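You operate a simulated robot arm through the tools that you are given. There is no shell and no other tool.

Carry out the task below with a simulated two-armed robot. There is one attempt and no reset: what you move stays moved.

Task
Wind 2 layers of line on the bench winch and set its brake.
Fine: stand the line's tail on the lead seat and let the brake off first. Set down upright: tail of the winch line. Where these are worked on the way, their far stop is far enough and under half their travel is too little: winch brake.

Only the result counts: the job must be done as asked and must still hold three seconds after the hand-in. Knocking over, shifting, dropping, spilling or breaking anything else fails it.

Robot
Two 6-joint arms with two-finger grippers on one trunk that stands fixed in place. Base frame: the origin is at the foot of the trunk, x ahead of it, y to its left, z up; the work surface is at about z = 0.75. Readings come in m, rad, newtons and seconds.
The left shoulder is at [0.03, 0.178, 0.938], the right one opposite. With the tool pointing down near the work surface each hand reaches from about 0.46 to 0.84 m from the base axis, measured 20 degrees to its own side. Payload 2.54 kg a hand.
The tool frame of a hand sits at the grasp point between the pads (the TCP): z along the fingers, y along the line on which they close. The tips reach 0.03 m beyond it. The gripper opens to 0.116 m; its body begins 0.095 m behind the TCP.
Orientation is that of the tool frame in the base frame, as [roll, pitch, yaw] about the fixed x, y, z axes, in that order (R = Rz(yaw) Ry(pitch) Rx(roll)). With the fingers straight down and closing along the base's y, the tool's x points along the base's -x, its y along +y and its z along -z.

Tools
- The arms move only by the tool jog_arm. It takes "left_increments", "right_increments" or both (then of equal length, played together; a hand with none holds still); each is a list of rows, each a list of 7 numbers: the opening, from 0 (shut) to 1 (fully open), then the shift along the base's x, y, z in units of 200 mm (1.0 is 200 mm), then the turn, a rotation vector about the base's x, y, z in units of 180 degrees (1.0 is 180 degrees). In form: [[hand, dx, dy, dz, wx, wy, wz], ...]. A call has 1 to 20 rows; each row is the pose to reach, as a shift and turn from the pose commanded when the call began. A call with a number of a shift or a turn outside -1 to 1 is refused whole. Each row takes 0.2 s and may step no farther than 0.05 m and 0.15 rad from the row before; otherwise, or with a gripper value out of range, the whole call is refused. Where a pose cannot be reached the arm comes as near as it can. A force on the tool above 40 N (or 10 N above the force at the start of the call, whichever is more), or a blocked arm, ends the call early, and 0.2 s more pass. Each finger travels about 0.153 m/s and halts on what it meets, pressing with about 41 N; the grip force reading is that of the motor and also rises with nothing between the fingers. The clock runs only during rows and for 0.2 s after the last one: add rows that repeat a pose to give the fingers time. It gives the time, the measured TCP pose, the force on the tool (base axes), the opening and the grip force at its end, in the units of the frame above (readings bear some noise), with the torque about the TCP (base axes, N m) and any sound that the robot's microphone picked up, and new pictures: "show" is both (left out), scene, wrist or none (wrist: the cameras of the hands that moved).
- Cameras (640 x 400 px; columns grow to the right, rows downward): "scene" is now at [0.0416, 0.0014, 1.6542]; the picture's right is [0.03, -1.00, 0.00], its down [-0.82, -0.02, -0.58] and it looks along [0.58, 0.01, -0.82] (base axes); focal length 323 px, centre (320, 200). "left" rides on the left gripper at [0.069, 0.015, -0.122] in its tool frame; the picture's right is [-0.21, 0.98, 0.00], its down [-0.83, -0.18, -0.53] and it looks along [-0.52, -0.11, 0.85] (tool axes); focal length 251 px, centre (320, 200). "right" rides on the right gripper at [0.069, -0.015, -0.122] in its tool frame; the picture's right is [0.21, 0.98, 0.00], its down [-0.83, 0.18, -0.53] and it looks along [-0.52, 0.11, 0.85] (tool axes); focal length 251 px, centre (320, 200). There is no depth. A picture from a camera that has moved, and an enlarged one, comes with that camera's place and axes in the base frame and with its lens.
- slide_trunk(by): moves the trunk up (or, below 0, down) by that many m; the arms and the scene camera ride with it, the base frame stays. It gives what a move gives, with no picture.
- pan_tilt(pan, tilt): turns the head with the scene camera to pan (to the left, within 2.496 rad either way) and tilt (down, from -0.506 to 1.204), counted from straight ahead of the robot. It gives what a move gives, and a new picture of the scene camera.
- close_up(camera, box): a new picture of the part [left, top, right, bottom] of that camera's present view, enlarged. The clock stands still meanwhile.
- sign_off(): hands the job in; it is judged then, once.

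Nothing tells you positions but the pictures and the camera data. Unless the task says otherwise, let go and move clear before handing in.

The tools are called after ">>>" as a command line: name --argument value ..., lists and objects as JSON in quotes. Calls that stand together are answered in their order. jog_arm: Moves the arms, as the interface text tells. Its arguments: {"type":"object","properties":{"left_increments":{"type":"array","items":{"type":"array","items":{"type":"number"}}},"right_increments":{"type":"array","items":{"type":"array","items":{"type":"number"}}},"show":{"type":"string","enum":["both","scene","wrist","none"]}},"required":[]} The other tools are called the same way: slide_trunk (by) moves the trunk up or down; pan_tilt (pan, tilt) turns the head that bears the scene camera; close_up (camera, box) takes an enlarged picture of a part of a camera's view; sign_off () hands the job in.

At the start:

```text
clock: 0.0
left_tcp_pos: [0.4493, 0.1818, 1.0961]
left_ee_rot: [-3.14, 0.001, 3.141]
left_wrist_force: [0.3, 0.0, -0.9]
left_ft_torque: [-0.01, 0.0, -0.01]
left_opening: 0.1159
left_finger_force: 0.0
right_tcp_pos: [0.5247, -0.2803, 1.1202]
right_ee_rot: [-3.142, -0.001, 3.14]
right_wrist_force: [0.2, -0.3, -0.3]
right_ft_torque: [0.0, 0.0, -0.01]
right_opening: 0.1161
right_finger_force: 0.0
trunk travel left (down, up): [-0.15, 0.39]
head pan, tilt (commanded): [0.026, 0.958]
```

scene: 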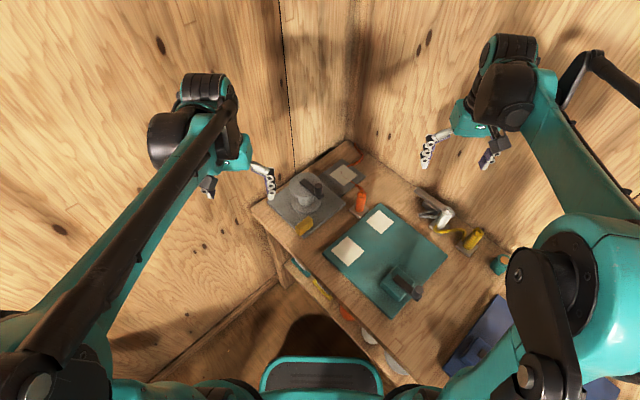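
right: 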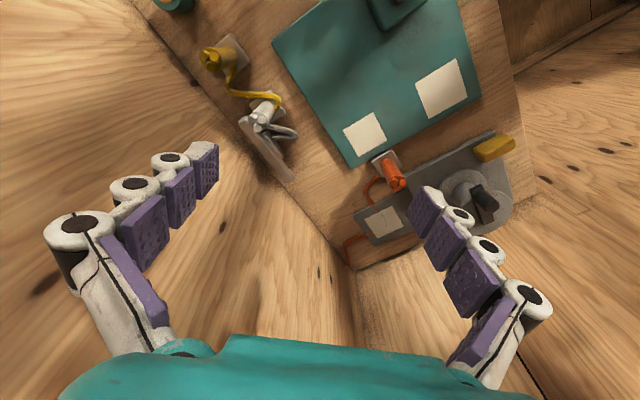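
left: 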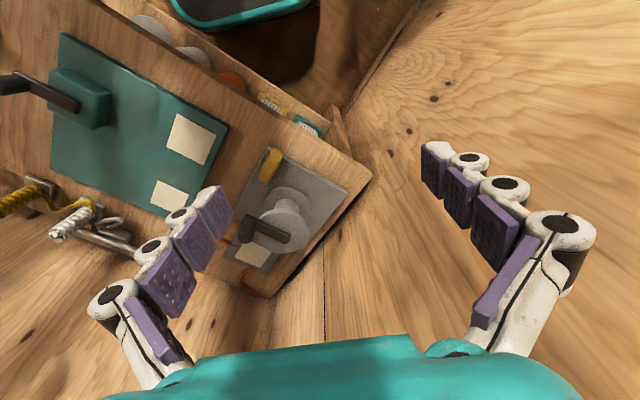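

I see a bench with a grey winch plate (drum with crank handle, yellow tab probably the brake), an orange item (line tail) on a seat, and a teal plate with white pads. I'll take close-ups to work out what's what.

>>> close_up --camera "scene" --box '[250, 140, 410, 240]'

>>> close_up --camera "scene" --box '[320, 170, 540, 330]'

>>> close_up --camera "left" --box '[200, 120, 400, 310]'

>>> close_up --camera "right" --box '[340, 100, 540, 280]'

```text
4.00 times, centred on (330, 190) of scene
camera zoom: at [0.0416, 0.0014, 1.6542], right [0.03, -1.0, 0.0], down [-0.82, -0.02, -0.58], along [0.58, 0.01, -0.82], focal length 1292 px, centre (280, 240)
```

zoom: 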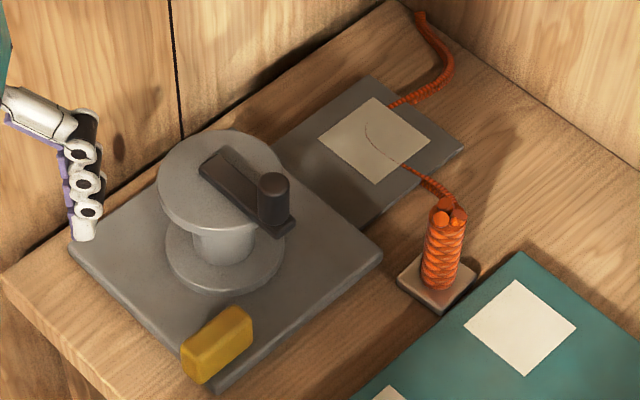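

```text
2.50 times, centred on (430, 250) of scene
camera zoom: at [0.0416, 0.0014, 1.6542], right [0.03, -1.0, 0.0], down [-0.82, -0.02, -0.58], along [0.58, 0.01, -0.82], focal length 808 px, centre (45, 75)
```

zoom: 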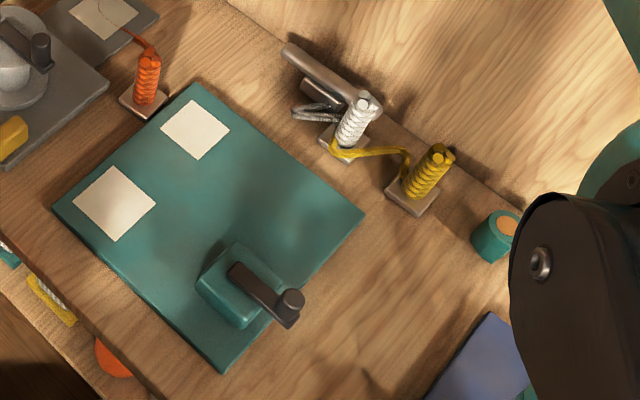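

```text
2.11 times, centred on (300, 215) of left
camera zoom: at [0.3775, 0.1973, 1.2184], right [0.21, 0.98, 0.0], down [0.83, -0.18, 0.53], along [0.52, -0.11, -0.85], focal length 529 px, centre (362, 168)
```

zoom: 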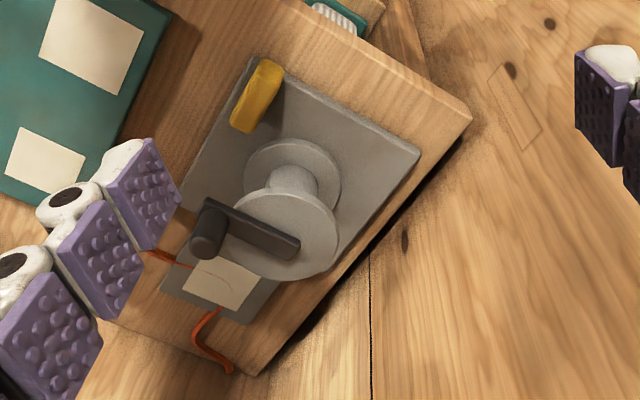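

```text
2.22 times, centred on (440, 190) of right
camera zoom: at [0.456, -0.2949, 1.2407], right [-0.21, 0.98, 0.0], down [0.83, 0.18, 0.53], along [0.52, 0.11, -0.85], focal length 559 px, centre (53, 222)
```

zoom: 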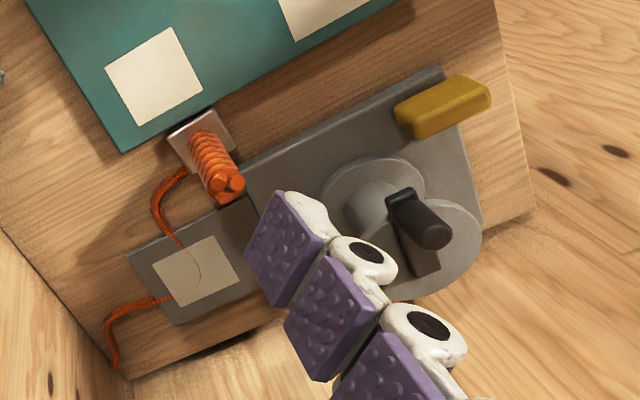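

The winch (grey drum with crank) is at about (0.65, 0.06), the yellow block near (0.55, 0.06) is likely its brake, the beige pad near (0.78, -0.06) looks like the lead seat and the orange tail stands near (0.63, -0.11). I'll move the right hand over for a closer look.

>>> jog_arm --right_increments '[[1, 0, 0.2, -0.1, 0, 0, 0], [1, 0, 0.35, -0.25, 0, 0, 0], [1, 0, 0.5, -0.4, 0, 0, 0], [1, 0, 0.6, -0.5, 0, 0, 0], [1, 0, 0.6, -0.5, 0, 0, 0]]'

```text
clock: 1.2
left_tcp_pos: [0.4475, 0.1816, 1.0958]
left_ee_rot: [3.141, 0.001, -3.141]
left_wrist_force: [0.5, -0.3, -0.7]
left_ft_torque: [-0.02, 0.01, 0.0]
left_opening: 0.1162
left_finger_force: 0.0
right_tcp_pos: [0.5235, -0.161, 1.0196]
right_ee_rot: [3.141, 0.0, -3.141]
right_wrist_force: [0.2, 0.1, -0.1]
right_ft_torque: [0.0, 0.01, -0.04]
right_opening: 0.116
right_finger_force: 0.0
trunk travel left (down, up): [-0.15, 0.39]
head pan, tilt (commanded): [0.026, 0.958]
camera scene: at [0.0412, 0.0014, 1.6543], right [0.03, -1.0, 0.0], down [-0.82, -0.02, -0.58], along [0.58, 0.01, -0.82], focal length 323 px, centre (320, 200)
camera right: at [0.4553, -0.1763, 1.1402], right [-0.21, 0.98, 0.0], down [0.83, 0.18, 0.53], along [0.52, 0.11, -0.85], focal length 251 px, centre (320, 200)
```

scene: 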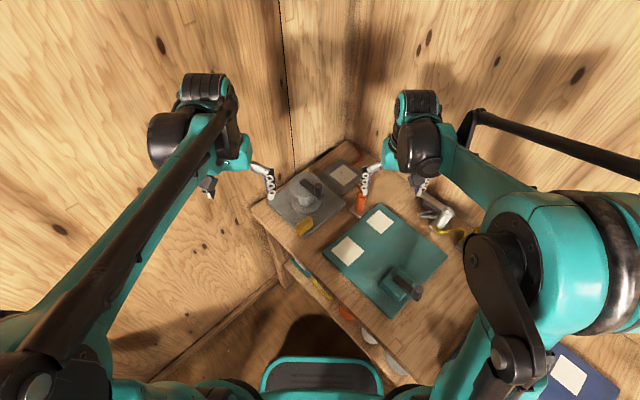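
right: 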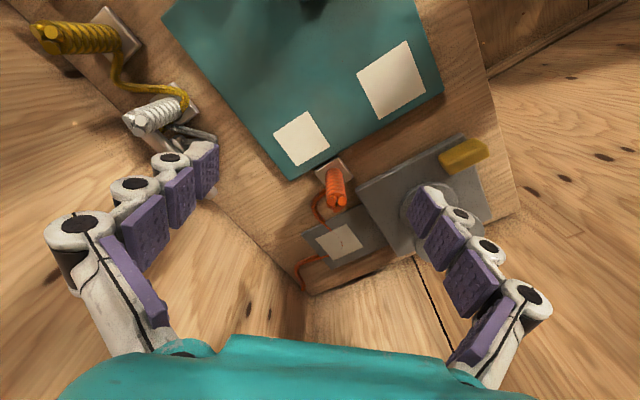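

>>> close_up --camera "right" --box '[290, 140, 400, 300]'

>>> close_up --camera "right" --box '[20, 0, 240, 150]'

>>> close_up --camera "right" --box '[350, 110, 530, 240]'

>>> close_up --camera "left" --box '[0, 20, 240, 260]'

```text
2.50 times, centred on (345, 220) of right
camera zoom: at [0.4553, -0.1763, 1.1402], right [-0.21, 0.98, 0.0], down [0.83, 0.18, 0.53], along [0.52, 0.11, -0.85], focal length 629 px, centre (258, 150)
```

zoom: 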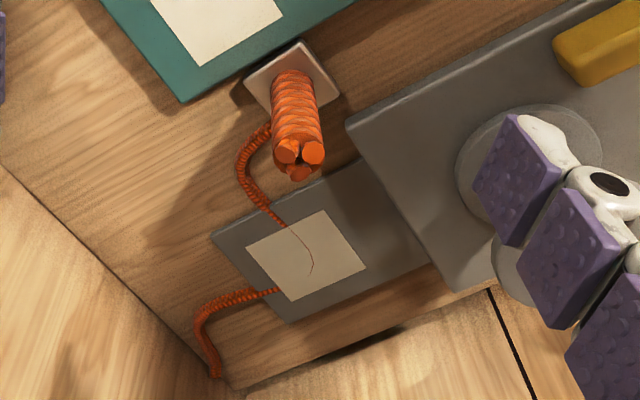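

```text
2.67 times, centred on (130, 75) of right
camera zoom: at [0.4553, -0.1763, 1.1402], right [-0.21, 0.98, 0.0], down [0.83, 0.18, 0.53], along [0.52, 0.11, -0.85], focal length 670 px, centre (827, 533)
```

zoom: 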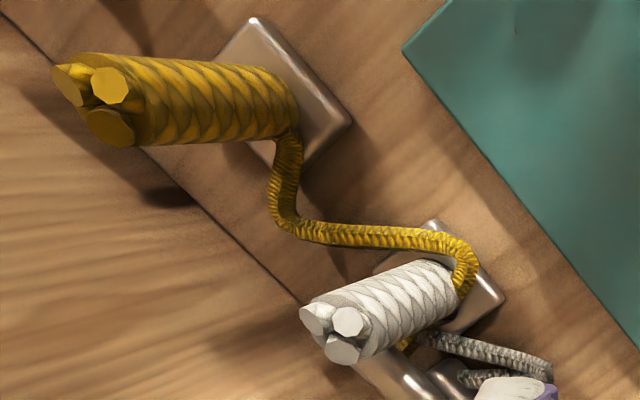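

```text
3.08 times, centred on (440, 175) of right
camera zoom: at [0.4553, -0.1763, 1.1402], right [-0.21, 0.98, 0.0], down [0.83, 0.18, 0.53], along [0.52, 0.11, -0.85], focal length 774 px, centre (-49, 277)
```

zoom: 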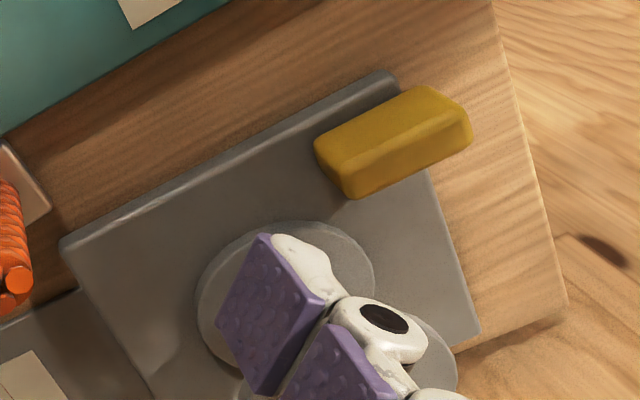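

```text
1.67 times, centred on (120, 140) of left
camera zoom: at [0.3773, 0.1972, 1.2185], right [0.21, 0.98, 0.0], down [0.83, -0.18, 0.53], along [0.52, -0.11, -0.85], focal length 419 px, centre (653, 300)
```

zoom: 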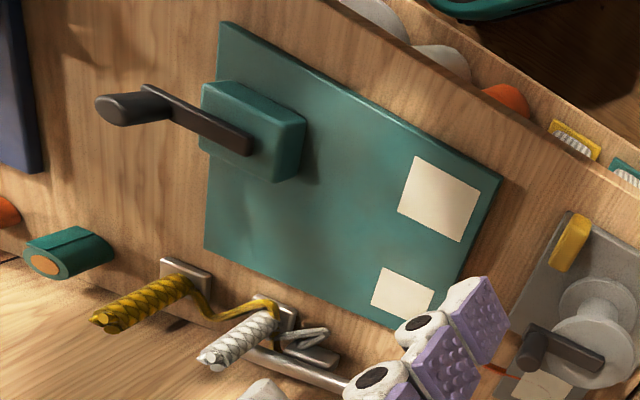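

Three rope tails stand on small pads: orange (cord toward the lead pad), white and yellow. I need to trace which line belongs to the winch, so I'll move the right hand to look at the white/yellow area.

>>> jog_arm --right_increments '[[1, -0.1, -0.2, 0.05, 0, 0, 0], [1, -0.2, -0.4, 0.1, 0, 0, 0], [1, -0.3, -0.6, 0.1, 0, 0, 0], [1, -0.4, -0.8, 0.1, 0, 0, 0], [1, -0.45, -1.0, 0.1, 0, 0, 0], [1, -0.45, -1.0, 0.1, 0, 0, 0]]'

>>> close_up --camera "scene" --box '[250, 140, 350, 240]'

>>> close_up --camera "scene" --box '[330, 130, 450, 230]'

```text
clock: 2.6
left_tcp_pos: [0.4485, 0.1821, 1.096]
left_ee_rot: [3.141, 0.0, -3.141]
left_wrist_force: [0.6, 0.5, -1.0]
left_ft_torque: [-0.01, -0.02, 0.02]
left_opening: 0.116
left_finger_force: 0.0
right_tcp_pos: [0.4324, -0.3593, 1.0405]
right_ee_rot: [3.141, 0.0, -3.141]
right_wrist_force: [-0.5, -0.3, 0.2]
right_ft_torque: [0.0, 0.0, -0.04]
right_opening: 0.116
right_finger_force: 0.0
trunk travel left (down, up): [-0.15, 0.39]
head pan, tilt (commanded): [0.026, 0.958]
camera scene: at [0.0416, 0.0022, 1.6542], right [0.03, -1.0, 0.0], down [-0.82, -0.02, -0.58], along [0.58, 0.01, -0.82], focal length 323 px, centre (320, 200)
camera right: at [0.3644, -0.3738, 1.1617], right [-0.22, 0.98, 0.0], down [0.83, 0.18, 0.53], along [0.52, 0.11, -0.85], focal length 251 px, centre (320, 200)
```

scene: 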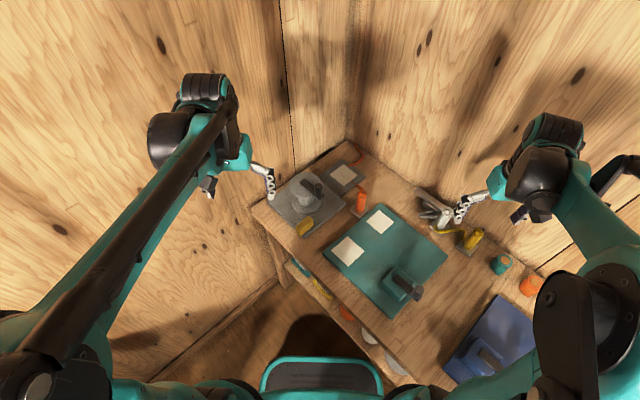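
right: 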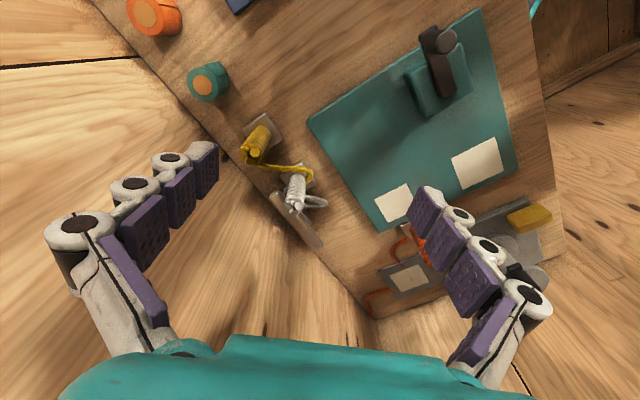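

```text
4.00 times, centred on (300, 190) of scene
camera zoom: at [0.0416, 0.0022, 1.6542], right [0.03, -1.0, 0.0], down [-0.82, -0.02, -0.58], along [0.58, 0.01, -0.82], focal length 1292 px, centre (400, 240)
```

zoom: 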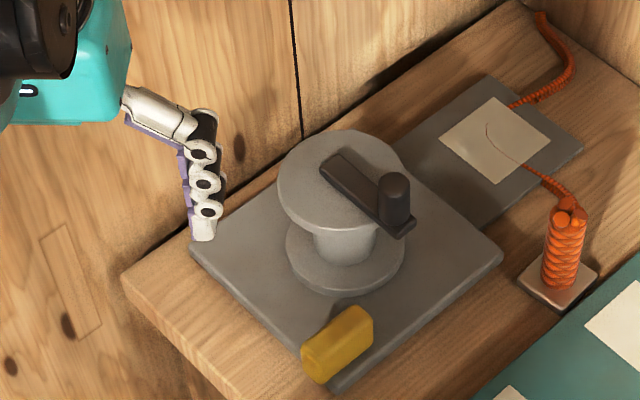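

```text
4.00 times, centred on (390, 180) of scene
camera zoom: at [0.0416, 0.0022, 1.6542], right [0.03, -1.0, 0.0], down [-0.82, -0.02, -0.58], along [0.58, 0.01, -0.82], focal length 1292 px, centre (40, 280)
```

zoom: 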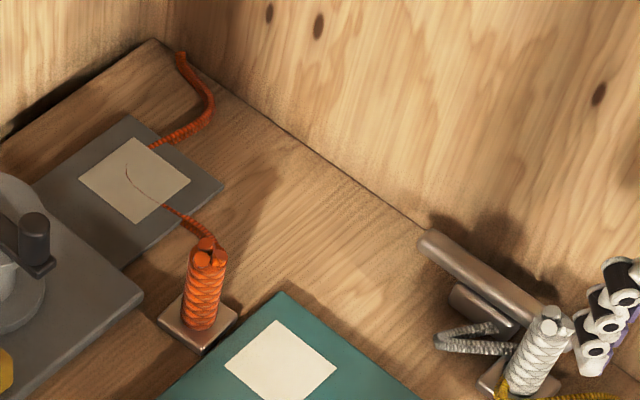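

>>> close_up --camera "right" --box '[210, 100, 350, 260]'

>>> close_up --camera "right" --box '[120, 0, 280, 120]'

>>> close_up --camera "scene" --box '[400, 180, 560, 300]'

>>> pan_tilt --pan -0.4 --tilt 1.1

```text
2.50 times, centred on (280, 180) of right
camera zoom: at [0.3644, -0.3738, 1.1617], right [-0.22, 0.98, 0.0], down [0.83, 0.18, 0.53], along [0.52, 0.11, -0.85], focal length 629 px, centre (420, 250)
```

zoom: 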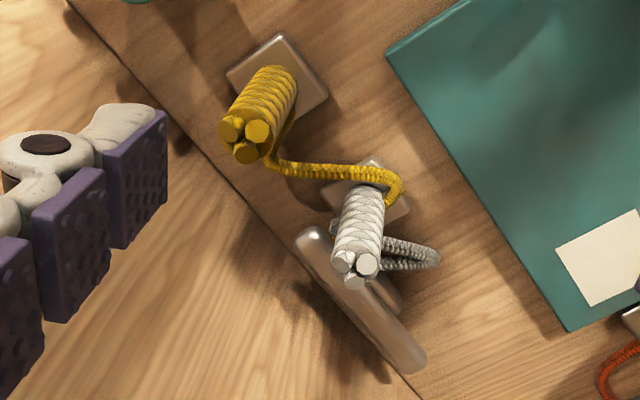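

```text
3.33 times, centred on (200, 60) of right
camera zoom: at [0.3644, -0.3738, 1.1617], right [-0.22, 0.98, 0.0], down [0.83, 0.18, 0.53], along [0.52, 0.11, -0.85], focal length 838 px, centre (720, 667)
```

zoom: 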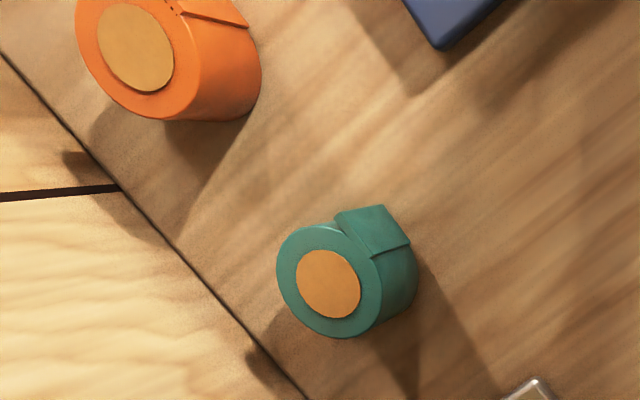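

```text
3.33 times, centred on (480, 240) of scene
camera zoom: at [0.0416, 0.0022, 1.6542], right [0.03, -1.0, 0.0], down [-0.82, -0.02, -0.58], along [0.58, 0.01, -0.82], focal length 1077 px, centre (-213, 67)
```

zoom: 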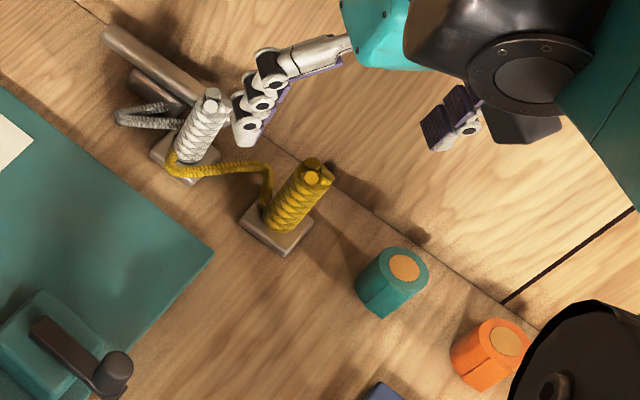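

```text
clock: 3.5
left_tcp_pos: [0.4475, 0.1815, 1.0954]
left_ee_rot: [3.141, -0.001, -3.141]
left_wrist_force: [-0.4, -0.3, 0.6]
left_ft_torque: [0.0, 0.02, 0.04]
left_opening: 0.116
left_finger_force: 0.1
right_tcp_pos: [0.4328, -0.3585, 1.0405]
right_ee_rot: [-3.141, 0.001, 3.141]
right_wrist_force: [0.1, 0.1, 0.1]
right_ft_torque: [0.02, 0.0, 0.0]
right_opening: 0.1161
right_finger_force: 0.1
trunk travel left (down, up): [-0.15, 0.39]
head pan, tilt (commanded): [-0.4, 1.1]
camera scene: at [0.0275, -0.0249, 1.6446], right [-0.39, -0.92, 0.0], down [-0.82, 0.35, -0.45], along [0.42, -0.18, -0.89], focal length 323 px, centre (320, 200)
```

scene: 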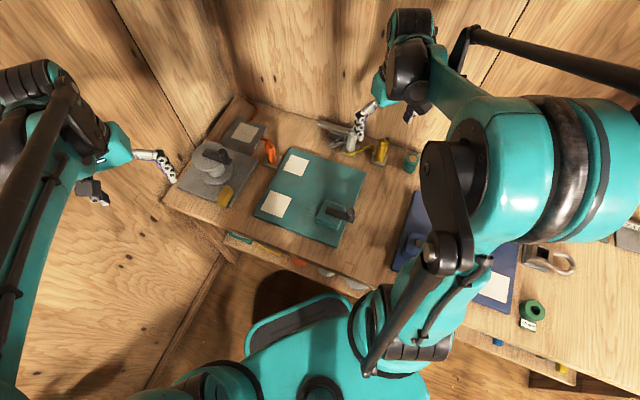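

There are more devices to the right (blue plate, a tagged green roll). I'll pan further to survey everything before acting.

>>> close_up --camera "scene" --box '[400, 180, 640, 350]'

>>> close_up --camera "scene" --box '[160, 80, 400, 250]'

>>> pan_tilt --pan -1.0 --tilt 0.9

```text
2.35 times, centred on (520, 265) of scene
camera zoom: at [0.0275, -0.0249, 1.6446], right [-0.39, -0.92, 0.0], down [-0.82, 0.35, -0.45], along [0.42, -0.18, -0.89], focal length 760 px, centre (-151, 47)
```

zoom: 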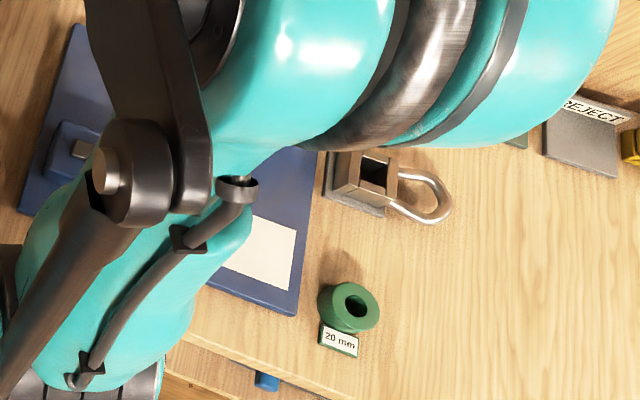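

```text
2.35 times, centred on (280, 165) of scene
camera zoom: at [0.0275, -0.0249, 1.6446], right [-0.39, -0.92, 0.0], down [-0.82, 0.35, -0.45], along [0.42, -0.18, -0.89], focal length 760 px, centre (414, 282)
```

zoom: 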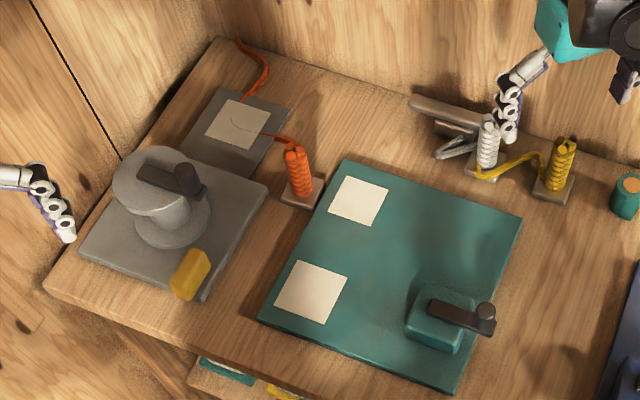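

```text
clock: 4.5
left_tcp_pos: [0.4488, 0.1822, 1.0955]
left_ee_rot: [-3.141, 0.001, -3.141]
left_wrist_force: [-0.4, -0.5, -0.3]
left_ft_torque: [-0.02, -0.02, 0.03]
left_opening: 0.1161
left_finger_force: 0.1
right_tcp_pos: [0.4323, -0.3586, 1.0415]
right_ee_rot: [3.141, 0.0, 3.141]
right_wrist_force: [0.3, -0.8, -0.2]
right_ft_torque: [0.01, -0.02, 0.0]
right_opening: 0.1159
right_finger_force: 0.0
trunk travel left (down, up): [-0.15, 0.39]
head pan, tilt (commanded): [-1.0, 0.901]
camera scene: at [0.0102, -0.0639, 1.6584], right [-0.84, -0.54, 0.0], down [-0.42, 0.66, -0.62], along [0.34, -0.52, -0.78], focal length 323 px, centre (320, 200)
```

scene: 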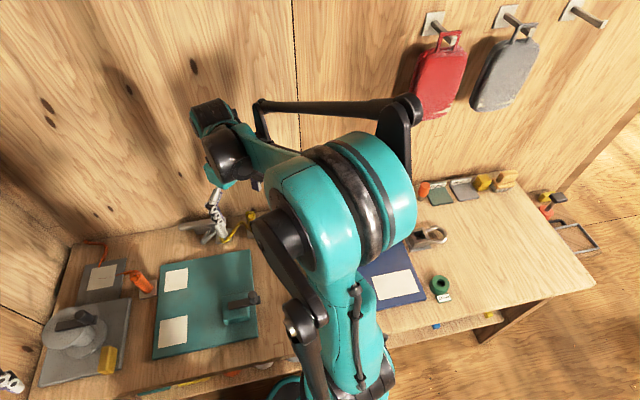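

The grey drum unit is the only winch; the teal and blue units are other devices. I'll look closer at where the white and yellow cords lead to make sure the orange one is the winch line.

>>> jog_arm --right_increments '[[1, 0.0, 0.0, -0.2, 0, 0, 0], [1, 0.05, 0.0, -0.4, 0, 0, 0], [1, 0.1, 0, -0.45, 0, 0, 0], [1, 0.1, 0, -0.45, 0, 0, 0]]' --show "wrist"

>>> close_up --camera "right" --box '[210, 60, 450, 260]'

```text
clock: 5.5
left_tcp_pos: [0.4481, 0.1818, 1.0974]
left_ee_rot: [3.142, 0.0, 3.141]
left_wrist_force: [-1.0, -0.1, 0.0]
left_ft_torque: [0.0, -0.02, 0.03]
left_opening: 0.1162
left_finger_force: 0.0
right_tcp_pos: [0.4552, -0.3611, 0.9491]
right_ee_rot: [3.14, 0.001, 3.141]
right_wrist_force: [0.1, -0.4, 0.6]
right_ft_torque: [-0.01, 0.01, 0.0]
right_opening: 0.1161
right_finger_force: 0.1
trunk travel left (down, up): [-0.15, 0.39]
head pan, tilt (commanded): [-1.0, 0.901]
camera right: at [0.3866, -0.3764, 1.0705], right [-0.21, 0.98, 0.0], down [0.83, 0.18, 0.53], along [0.52, 0.11, -0.85], focal length 251 px, centre (320, 200)
```

right: 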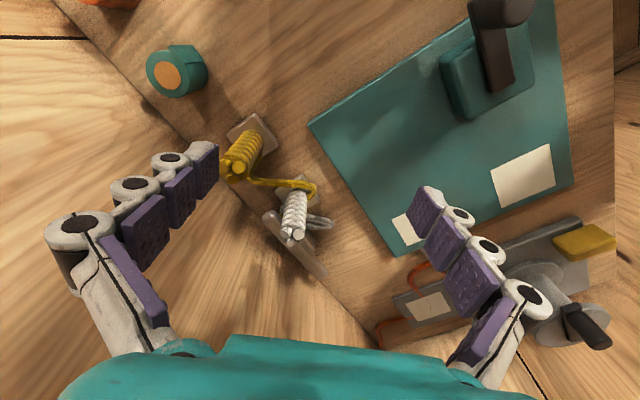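

```text
2.00 times, centred on (330, 160) of right
camera zoom: at [0.3866, -0.3764, 1.0705], right [-0.21, 0.98, 0.0], down [0.83, 0.18, 0.53], along [0.52, 0.11, -0.85], focal length 503 px, centre (300, 280)
```

zoom: 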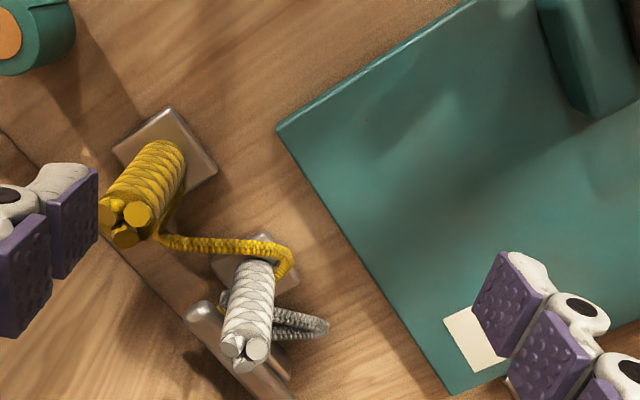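

Both the white and yellow cords run to the silver cleat, so the orange one is the winch line. Next I'll bring the left hand nearer to the winch to study the yellow brake block and crank.

>>> pan_tilt --pan 0.0 --tilt 0.95

>>> jog_arm --left_increments '[[1, 0, -0.1, -0.2, 0, 0, 0], [1, 0, -0.25, -0.35, 0, 0, 0], [1, 0, -0.4, -0.5, 0, 0, 0], [1, 0, -0.5, -0.65, 0, 0, 0], [1, 0, -0.5, -0.65, 0, 0, 0]]' --right_increments '[[1, -0.1, 0, 0.2, 0, 0, 0], [1, -0.1, -0.1, 0.4, 0, 0, 0], [1, -0.1, -0.1, 0.6, 0, 0, 0], [1, -0.1, -0.1, 0.6, 0, 0, 0], [1, -0.1, -0.1, 0.6, 0, 0, 0]]'

>>> close_up --camera "left" --box '[200, 60, 440, 260]'

>>> close_up --camera "scene" --box '[240, 140, 400, 240]'

```text
clock: 6.8
left_tcp_pos: [0.4483, 0.1811, 1.0967]
left_ee_rot: [-3.14, -0.002, 3.14]
left_wrist_force: [-0.4, -0.5, 0.6]
left_ft_torque: [-0.01, -0.02, 0.03]
left_opening: 0.1159
left_finger_force: 0.1
right_tcp_pos: [0.4557, -0.3631, 0.9496]
right_ee_rot: [3.142, -0.001, -3.141]
right_wrist_force: [0.3, -0.2, 0.5]
right_ft_torque: [-0.01, 0.0, 0.0]
right_opening: 0.1158
right_finger_force: 0.0
trunk travel left (down, up): [-0.15, 0.39]
head pan, tilt (commanded): [0.0, 0.949]
camera scene: at [0.0421, -0.0005, 1.6548], right [0.0, -1.0, 0.0], down [-0.81, 0.0, -0.58], along [0.58, 0.0, -0.81], focal length 323 px, centre (320, 200)
```

scene: 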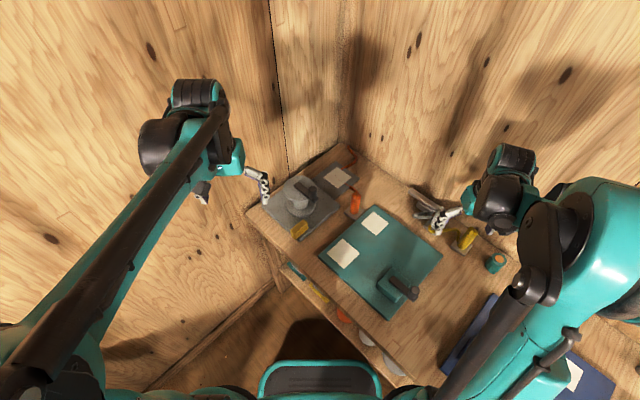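

```text
clock: 8.0
left_tcp_pos: [0.4456, 0.0809, 0.9658]
left_ee_rot: [-3.142, 0.0, 3.141]
left_wrist_force: [-0.6, 1.3, 0.4]
left_ft_torque: [-0.02, -0.04, 0.02]
left_opening: 0.1159
left_finger_force: 0.1
right_tcp_pos: [0.4361, -0.38, 1.0696]
right_ee_rot: [-3.141, 0.002, -3.141]
right_wrist_force: [0.1, -0.4, 0.1]
right_ft_torque: [-0.02, -0.03, -0.01]
right_opening: 0.1162
right_finger_force: 0.0
trunk travel left (down, up): [-0.15, 0.39]
head pan, tilt (commanded): [0.0, 0.949]
camera scene: at [0.041, 0.0004, 1.6549], right [0.0, -1.0, 0.0], down [-0.81, 0.0, -0.58], along [0.58, 0.0, -0.81], focal length 323 px, centre (320, 200)
camera right: at [0.3669, -0.3947, 1.19], right [-0.21, 0.98, 0.0], down [0.83, 0.18, 0.53], along [0.52, 0.11, -0.85], focal length 251 px, centre (320, 200)
camera left: at [0.3753, 0.0967, 1.0889], right [0.21, 0.98, 0.0], down [0.83, -0.18, 0.53], along [0.52, -0.11, -0.85], focal length 251 px, centre (320, 200)
```

scene: 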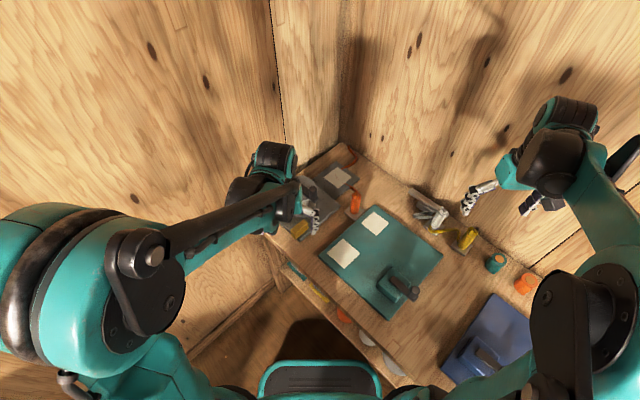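
right: 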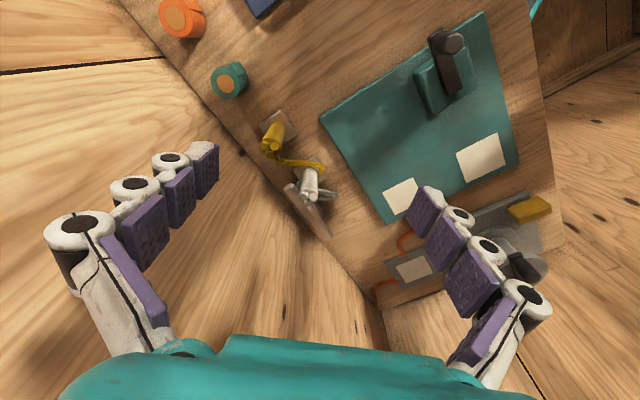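
left: 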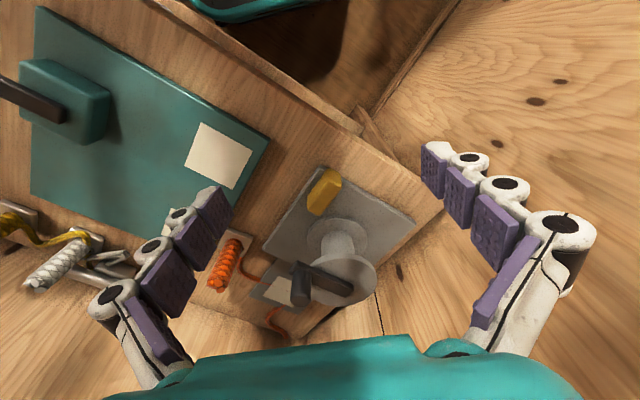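

```text
2.00 times, centred on (320, 160) of left
camera zoom: at [0.3753, 0.0967, 1.0889], right [0.21, 0.98, 0.0], down [0.83, -0.18, 0.53], along [0.52, -0.11, -0.85], focal length 503 px, centre (320, 280)
```

zoom: 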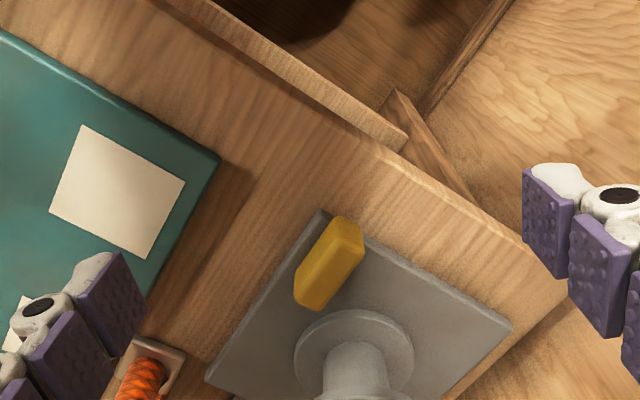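

```text
4.00 times, centred on (320, 190) of scene
camera zoom: at [0.041, 0.0004, 1.6549], right [0.0, -1.0, 0.0], down [-0.81, 0.0, -0.58], along [0.58, 0.0, -0.81], focal length 1292 px, centre (320, 240)
```

zoom: 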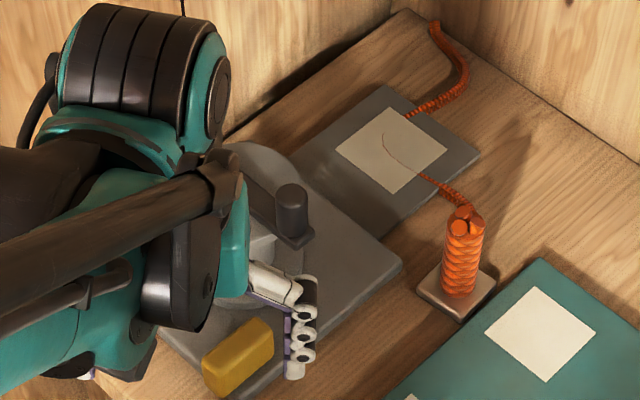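

>>> close_up --camera "left" --box '[280, 150, 376, 210]'

>>> close_up --camera "left" --box '[260, 200, 420, 310]'

>>> close_up --camera "scene" --box '[280, 210, 328, 240]'

>>> close_up --camera "right" --box '[480, 180, 576, 290]'

```text
6.67 times, centred on (328, 180) of left
camera zoom: at [0.3753, 0.0967, 1.0889], right [0.21, 0.98, 0.0], down [0.83, -0.18, 0.53], along [0.52, -0.11, -0.85], focal length 1676 px, centre (267, 333)
```

zoom: 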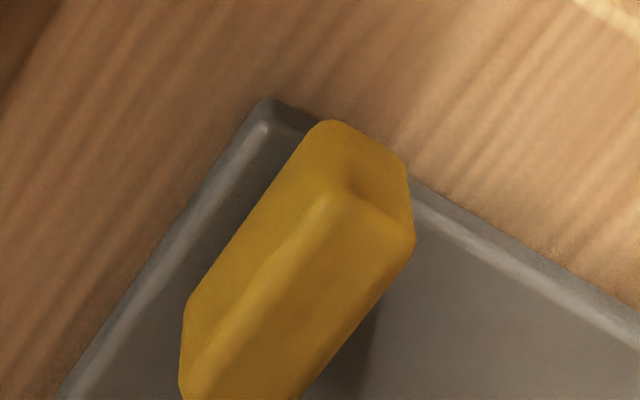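

```text
3.64 times, centred on (340, 255) of left
camera zoom: at [0.3753, 0.0967, 1.0889], right [0.21, 0.98, 0.0], down [0.83, -0.18, 0.53], along [0.52, -0.11, -0.85], focal length 914 px, centre (247, 0)
```

zoom: 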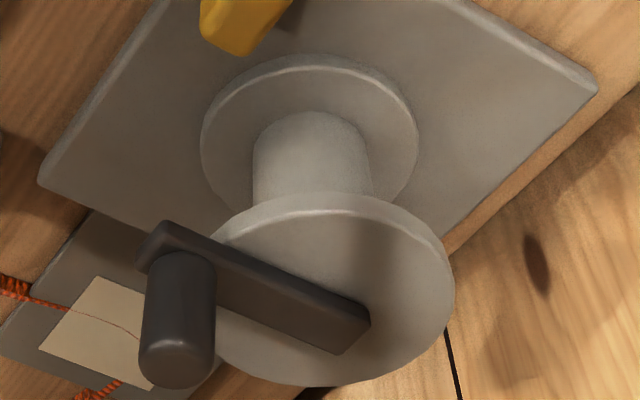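

```text
13.33 times, centred on (304, 225) of scene
camera zoom: at [0.041, 0.0004, 1.6549], right [0.0, -1.0, 0.0], down [-0.81, 0.0, -0.58], along [0.58, 0.0, -0.81], focal length 4308 px, centre (533, -133)
```

zoom: 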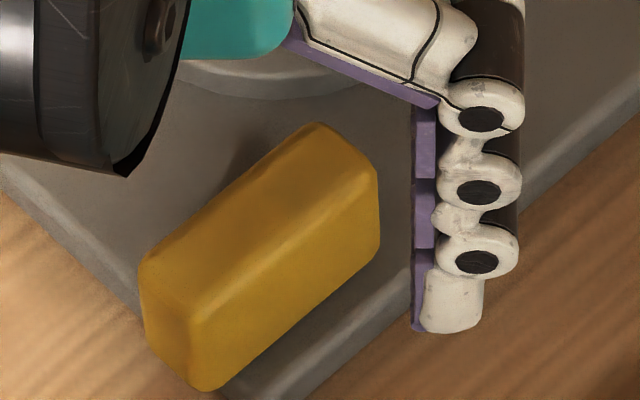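

```text
3.64 times, centred on (528, 235) of right
camera zoom: at [0.3669, -0.3947, 1.19], right [-0.21, 0.98, 0.0], down [0.83, 0.18, 0.53], along [0.52, 0.11, -0.85], focal length 914 px, centre (-436, 73)
```

zoom: 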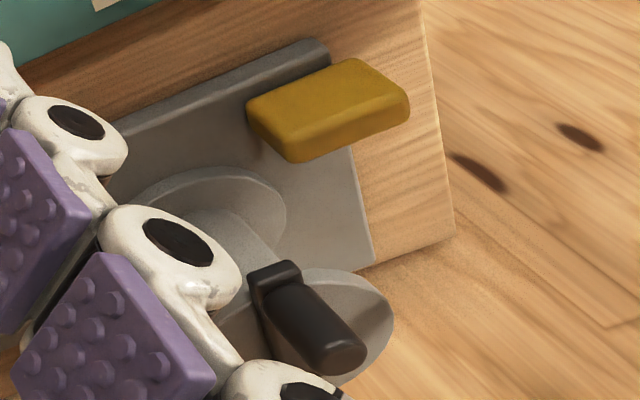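

>>> close_up --camera "left" --box '[290, 160, 354, 220]'

>>> jog_arm --left_increments '[[1, 0.1, 0.0, -0.15, 0, 0, 0], [1, 0.2, 0.0, -0.3, 0, 0, 0], [1, 0.25, 0.0, -0.35, 0, 0, 0], [1, 0.25, 0.0, -0.35, 0, 0, 0]]' --show "wrist"

>>> close_up --camera "left" --box '[260, 150, 388, 230]'

```text
6.67 times, centred on (322, 190) of left
camera zoom: at [0.3753, 0.0967, 1.0889], right [0.21, 0.98, 0.0], down [0.83, -0.18, 0.53], along [0.52, -0.11, -0.85], focal length 1676 px, centre (307, 267)
```

zoom: 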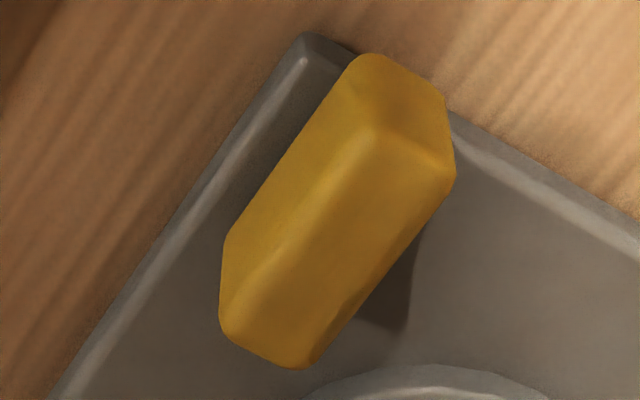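

```text
clock: 8.9
left_tcp_pos: [0.4991, 0.0836, 0.8962]
left_ee_rot: [3.141, -0.001, 3.14]
left_wrist_force: [0.4, -0.1, 0.0]
left_ft_torque: [0.03, 0.01, 0.0]
left_opening: 0.1161
left_finger_force: 0.1
right_tcp_pos: [0.4355, -0.3808, 1.0678]
right_ee_rot: [3.141, -0.001, -3.141]
right_wrist_force: [-0.2, -0.3, -0.3]
right_ft_torque: [0.01, -0.01, 0.0]
right_opening: 0.116
right_finger_force: 0.1
trunk travel left (down, up): [-0.15, 0.39]
head pan, tilt (commanded): [0.0, 0.949]
camera left: at [0.4286, 0.0979, 1.0175], right [0.21, 0.98, 0.0], down [0.83, -0.18, 0.53], along [0.52, -0.11, -0.85], focal length 251 px, centre (320, 200)
```

left: 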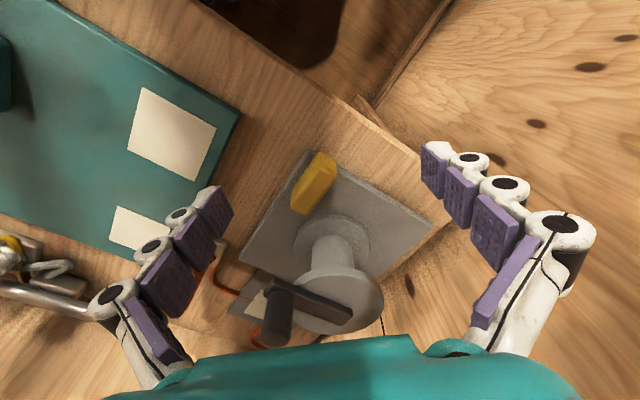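

```text
5.00 times, centred on (324, 190) of left
camera zoom: at [0.4286, 0.0979, 1.0175], right [0.21, 0.98, 0.0], down [0.83, -0.18, 0.53], along [0.52, -0.11, -0.85], focal length 1257 px, centre (300, 250)
```

zoom: 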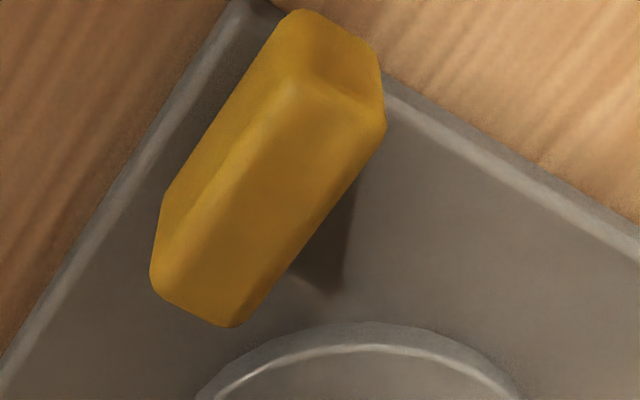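

The brake is a yellow block about 60x20x25 mm near (0.556, 0.064), z 0.77-0.79, on the near corner of the winch plate. First I'll retract the left hand and bring the right hand over the orange tail at about (0.635, -0.113).

>>> jog_arm --left_increments '[[1, 0, 0, 0.2, 0, 0, 0], [1, -0.05, 0.1, 0.4, 0, 0, 0], [1, -0.15, 0.25, 0.55, 0, 0, 0], [1, -0.25, 0.4, 0.7, 0, 0, 0], [1, -0.25, 0.5, 0.9, 0, 0, 0], [1, -0.25, 0.5, 0.9, 0, 0, 0], [1, -0.25, 0.5, 0.9, 0, 0, 0], [1, -0.25, 0.5, 0.9, 0, 0, 0]]' --right_increments '[[1, 0.12, 0.12, 0, 0, 0, 0], [1, 0.24, 0.24, 0, 0, 0, 0], [1, 0.36, 0.4, 0, 0, 0, 0], [1, 0.48, 0.56, 0, 0, 0, 0], [1, 0.6, 0.72, 0, 0, 0, 0], [1, 0.72, 0.88, 0, 0, 0, 0], [1, 0.84, 1.0, 0, 0, 0, 0], [1, 0.95, 1.0, -0.15, 0, 0, 0]]' --show "none"

>>> jog_arm --right_increments '[[1, 0, 0.2, -0.1, 0, 0, 0], [1, 0, 0.34, -0.2, 0, 0, 0], [1, 0, 0.34, -0.25, 0, 0, 0], [1, 0, 0.34, -0.25, 0, 0, 0]]'

```text
clock: 10.8
left_tcp_pos: [0.4499, 0.1801, 1.0758]
left_ee_rot: [-3.141, -0.003, 3.14]
left_wrist_force: [0.1, -0.3, 0.5]
left_ft_torque: [-0.01, 0.04, 0.01]
left_opening: 0.1161
left_finger_force: 0.0
right_tcp_pos: [0.6277, -0.1787, 1.0386]
right_ee_rot: [-3.141, -0.001, 3.14]
right_wrist_force: [0.5, 0.6, -0.5]
right_ft_torque: [0.02, 0.03, -0.04]
right_opening: 0.1158
right_finger_force: 0.0
trunk travel left (down, up): [-0.15, 0.39]
head pan, tilt (commanded): [0.0, 0.949]
```

```text
clock: 11.8
left_tcp_pos: [0.4488, 0.1803, 1.0765]
left_ee_rot: [-3.141, 0.001, 3.141]
left_wrist_force: [0.2, -0.2, -0.5]
left_ft_torque: [-0.01, -0.02, -0.01]
left_opening: 0.1161
left_finger_force: 0.1
right_tcp_pos: [0.624, -0.1121, 0.9895]
right_ee_rot: [3.14, -0.001, 3.141]
right_wrist_force: [-0.7, 0.0, 0.1]
right_ft_torque: [-0.03, 0.0, -0.07]
right_opening: 0.1159
right_finger_force: 0.1
trunk travel left (down, up): [-0.15, 0.39]
head pan, tilt (commanded): [0.0, 0.949]
camera scene: at [0.0418, -0.0003, 1.6548], right [0.0, -1.0, 0.0], down [-0.81, 0.0, -0.58], along [0.58, 0.0, -0.81], focal length 323 px, centre (320, 200)
camera right: at [0.5562, -0.1257, 1.1108], right [-0.22, 0.98, 0.0], down [0.83, 0.18, 0.53], along [0.52, 0.11, -0.85], focal length 251 px, centre (320, 200)
```

scene: 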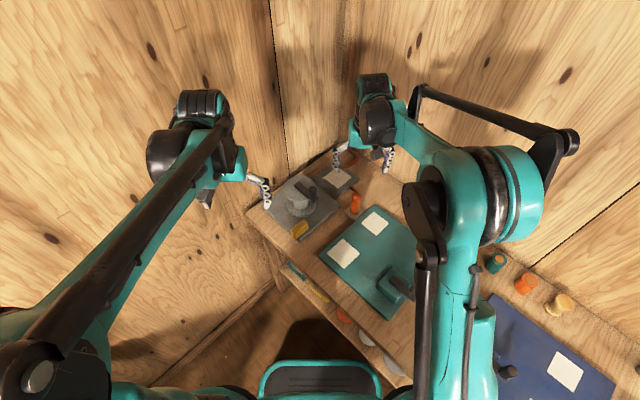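
right: 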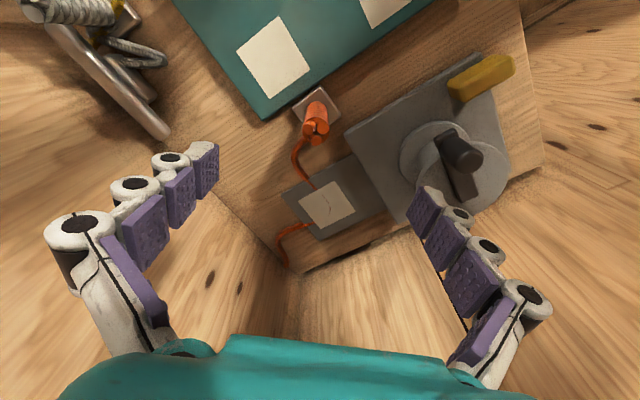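

>>> close_up --camera "right" --box '[270, 75, 366, 135]'

>>> close_up --camera "right" --box '[270, 150, 390, 240]'

>>> close_up --camera "scene" --box '[320, 150, 384, 220]'

>>> close_up --camera "right" --box '[400, 40, 528, 220]'

```text
6.67 times, centred on (318, 105) of right
camera zoom: at [0.5562, -0.1257, 1.1108], right [-0.22, 0.98, 0.0], down [0.83, 0.18, 0.53], along [0.52, 0.11, -0.85], focal length 1676 px, centre (333, 833)
```

zoom: 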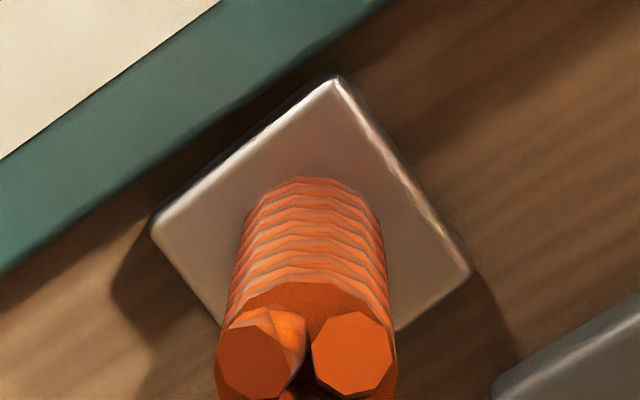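

```text
4.44 times, centred on (330, 195) of right
camera zoom: at [0.5562, -0.1257, 1.1108], right [-0.22, 0.98, 0.0], down [0.83, 0.18, 0.53], along [0.52, 0.11, -0.85], focal length 1118 px, centre (276, 222)
```

zoom: 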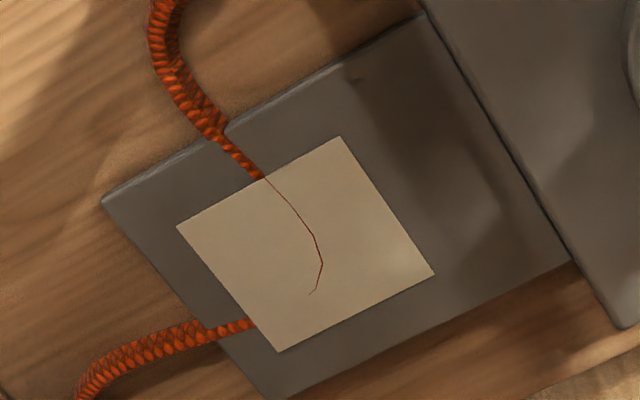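

```text
5.71 times, centred on (352, 185) of scene
camera zoom: at [0.0418, -0.0003, 1.6548], right [0.0, -1.0, 0.0], down [-0.81, 0.0, -0.58], along [0.58, 0.0, -0.81], focal length 1846 px, centre (137, 286)
```

zoom: 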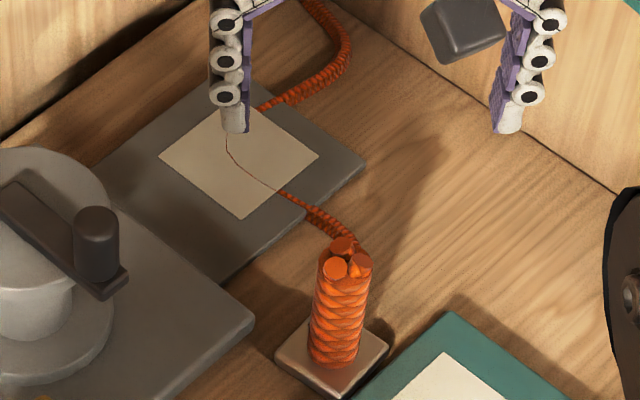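

```text
2.22 times, centred on (464, 130) of right
camera zoom: at [0.5562, -0.1257, 1.1108], right [-0.22, 0.98, 0.0], down [0.83, 0.18, 0.53], along [0.52, 0.11, -0.85], focal length 559 px, centre (0, 356)
```

zoom: 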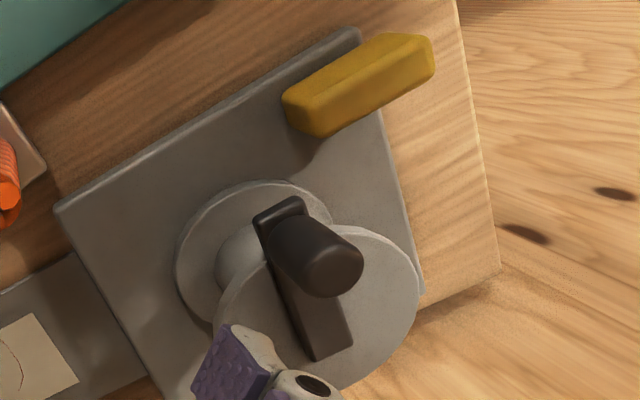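

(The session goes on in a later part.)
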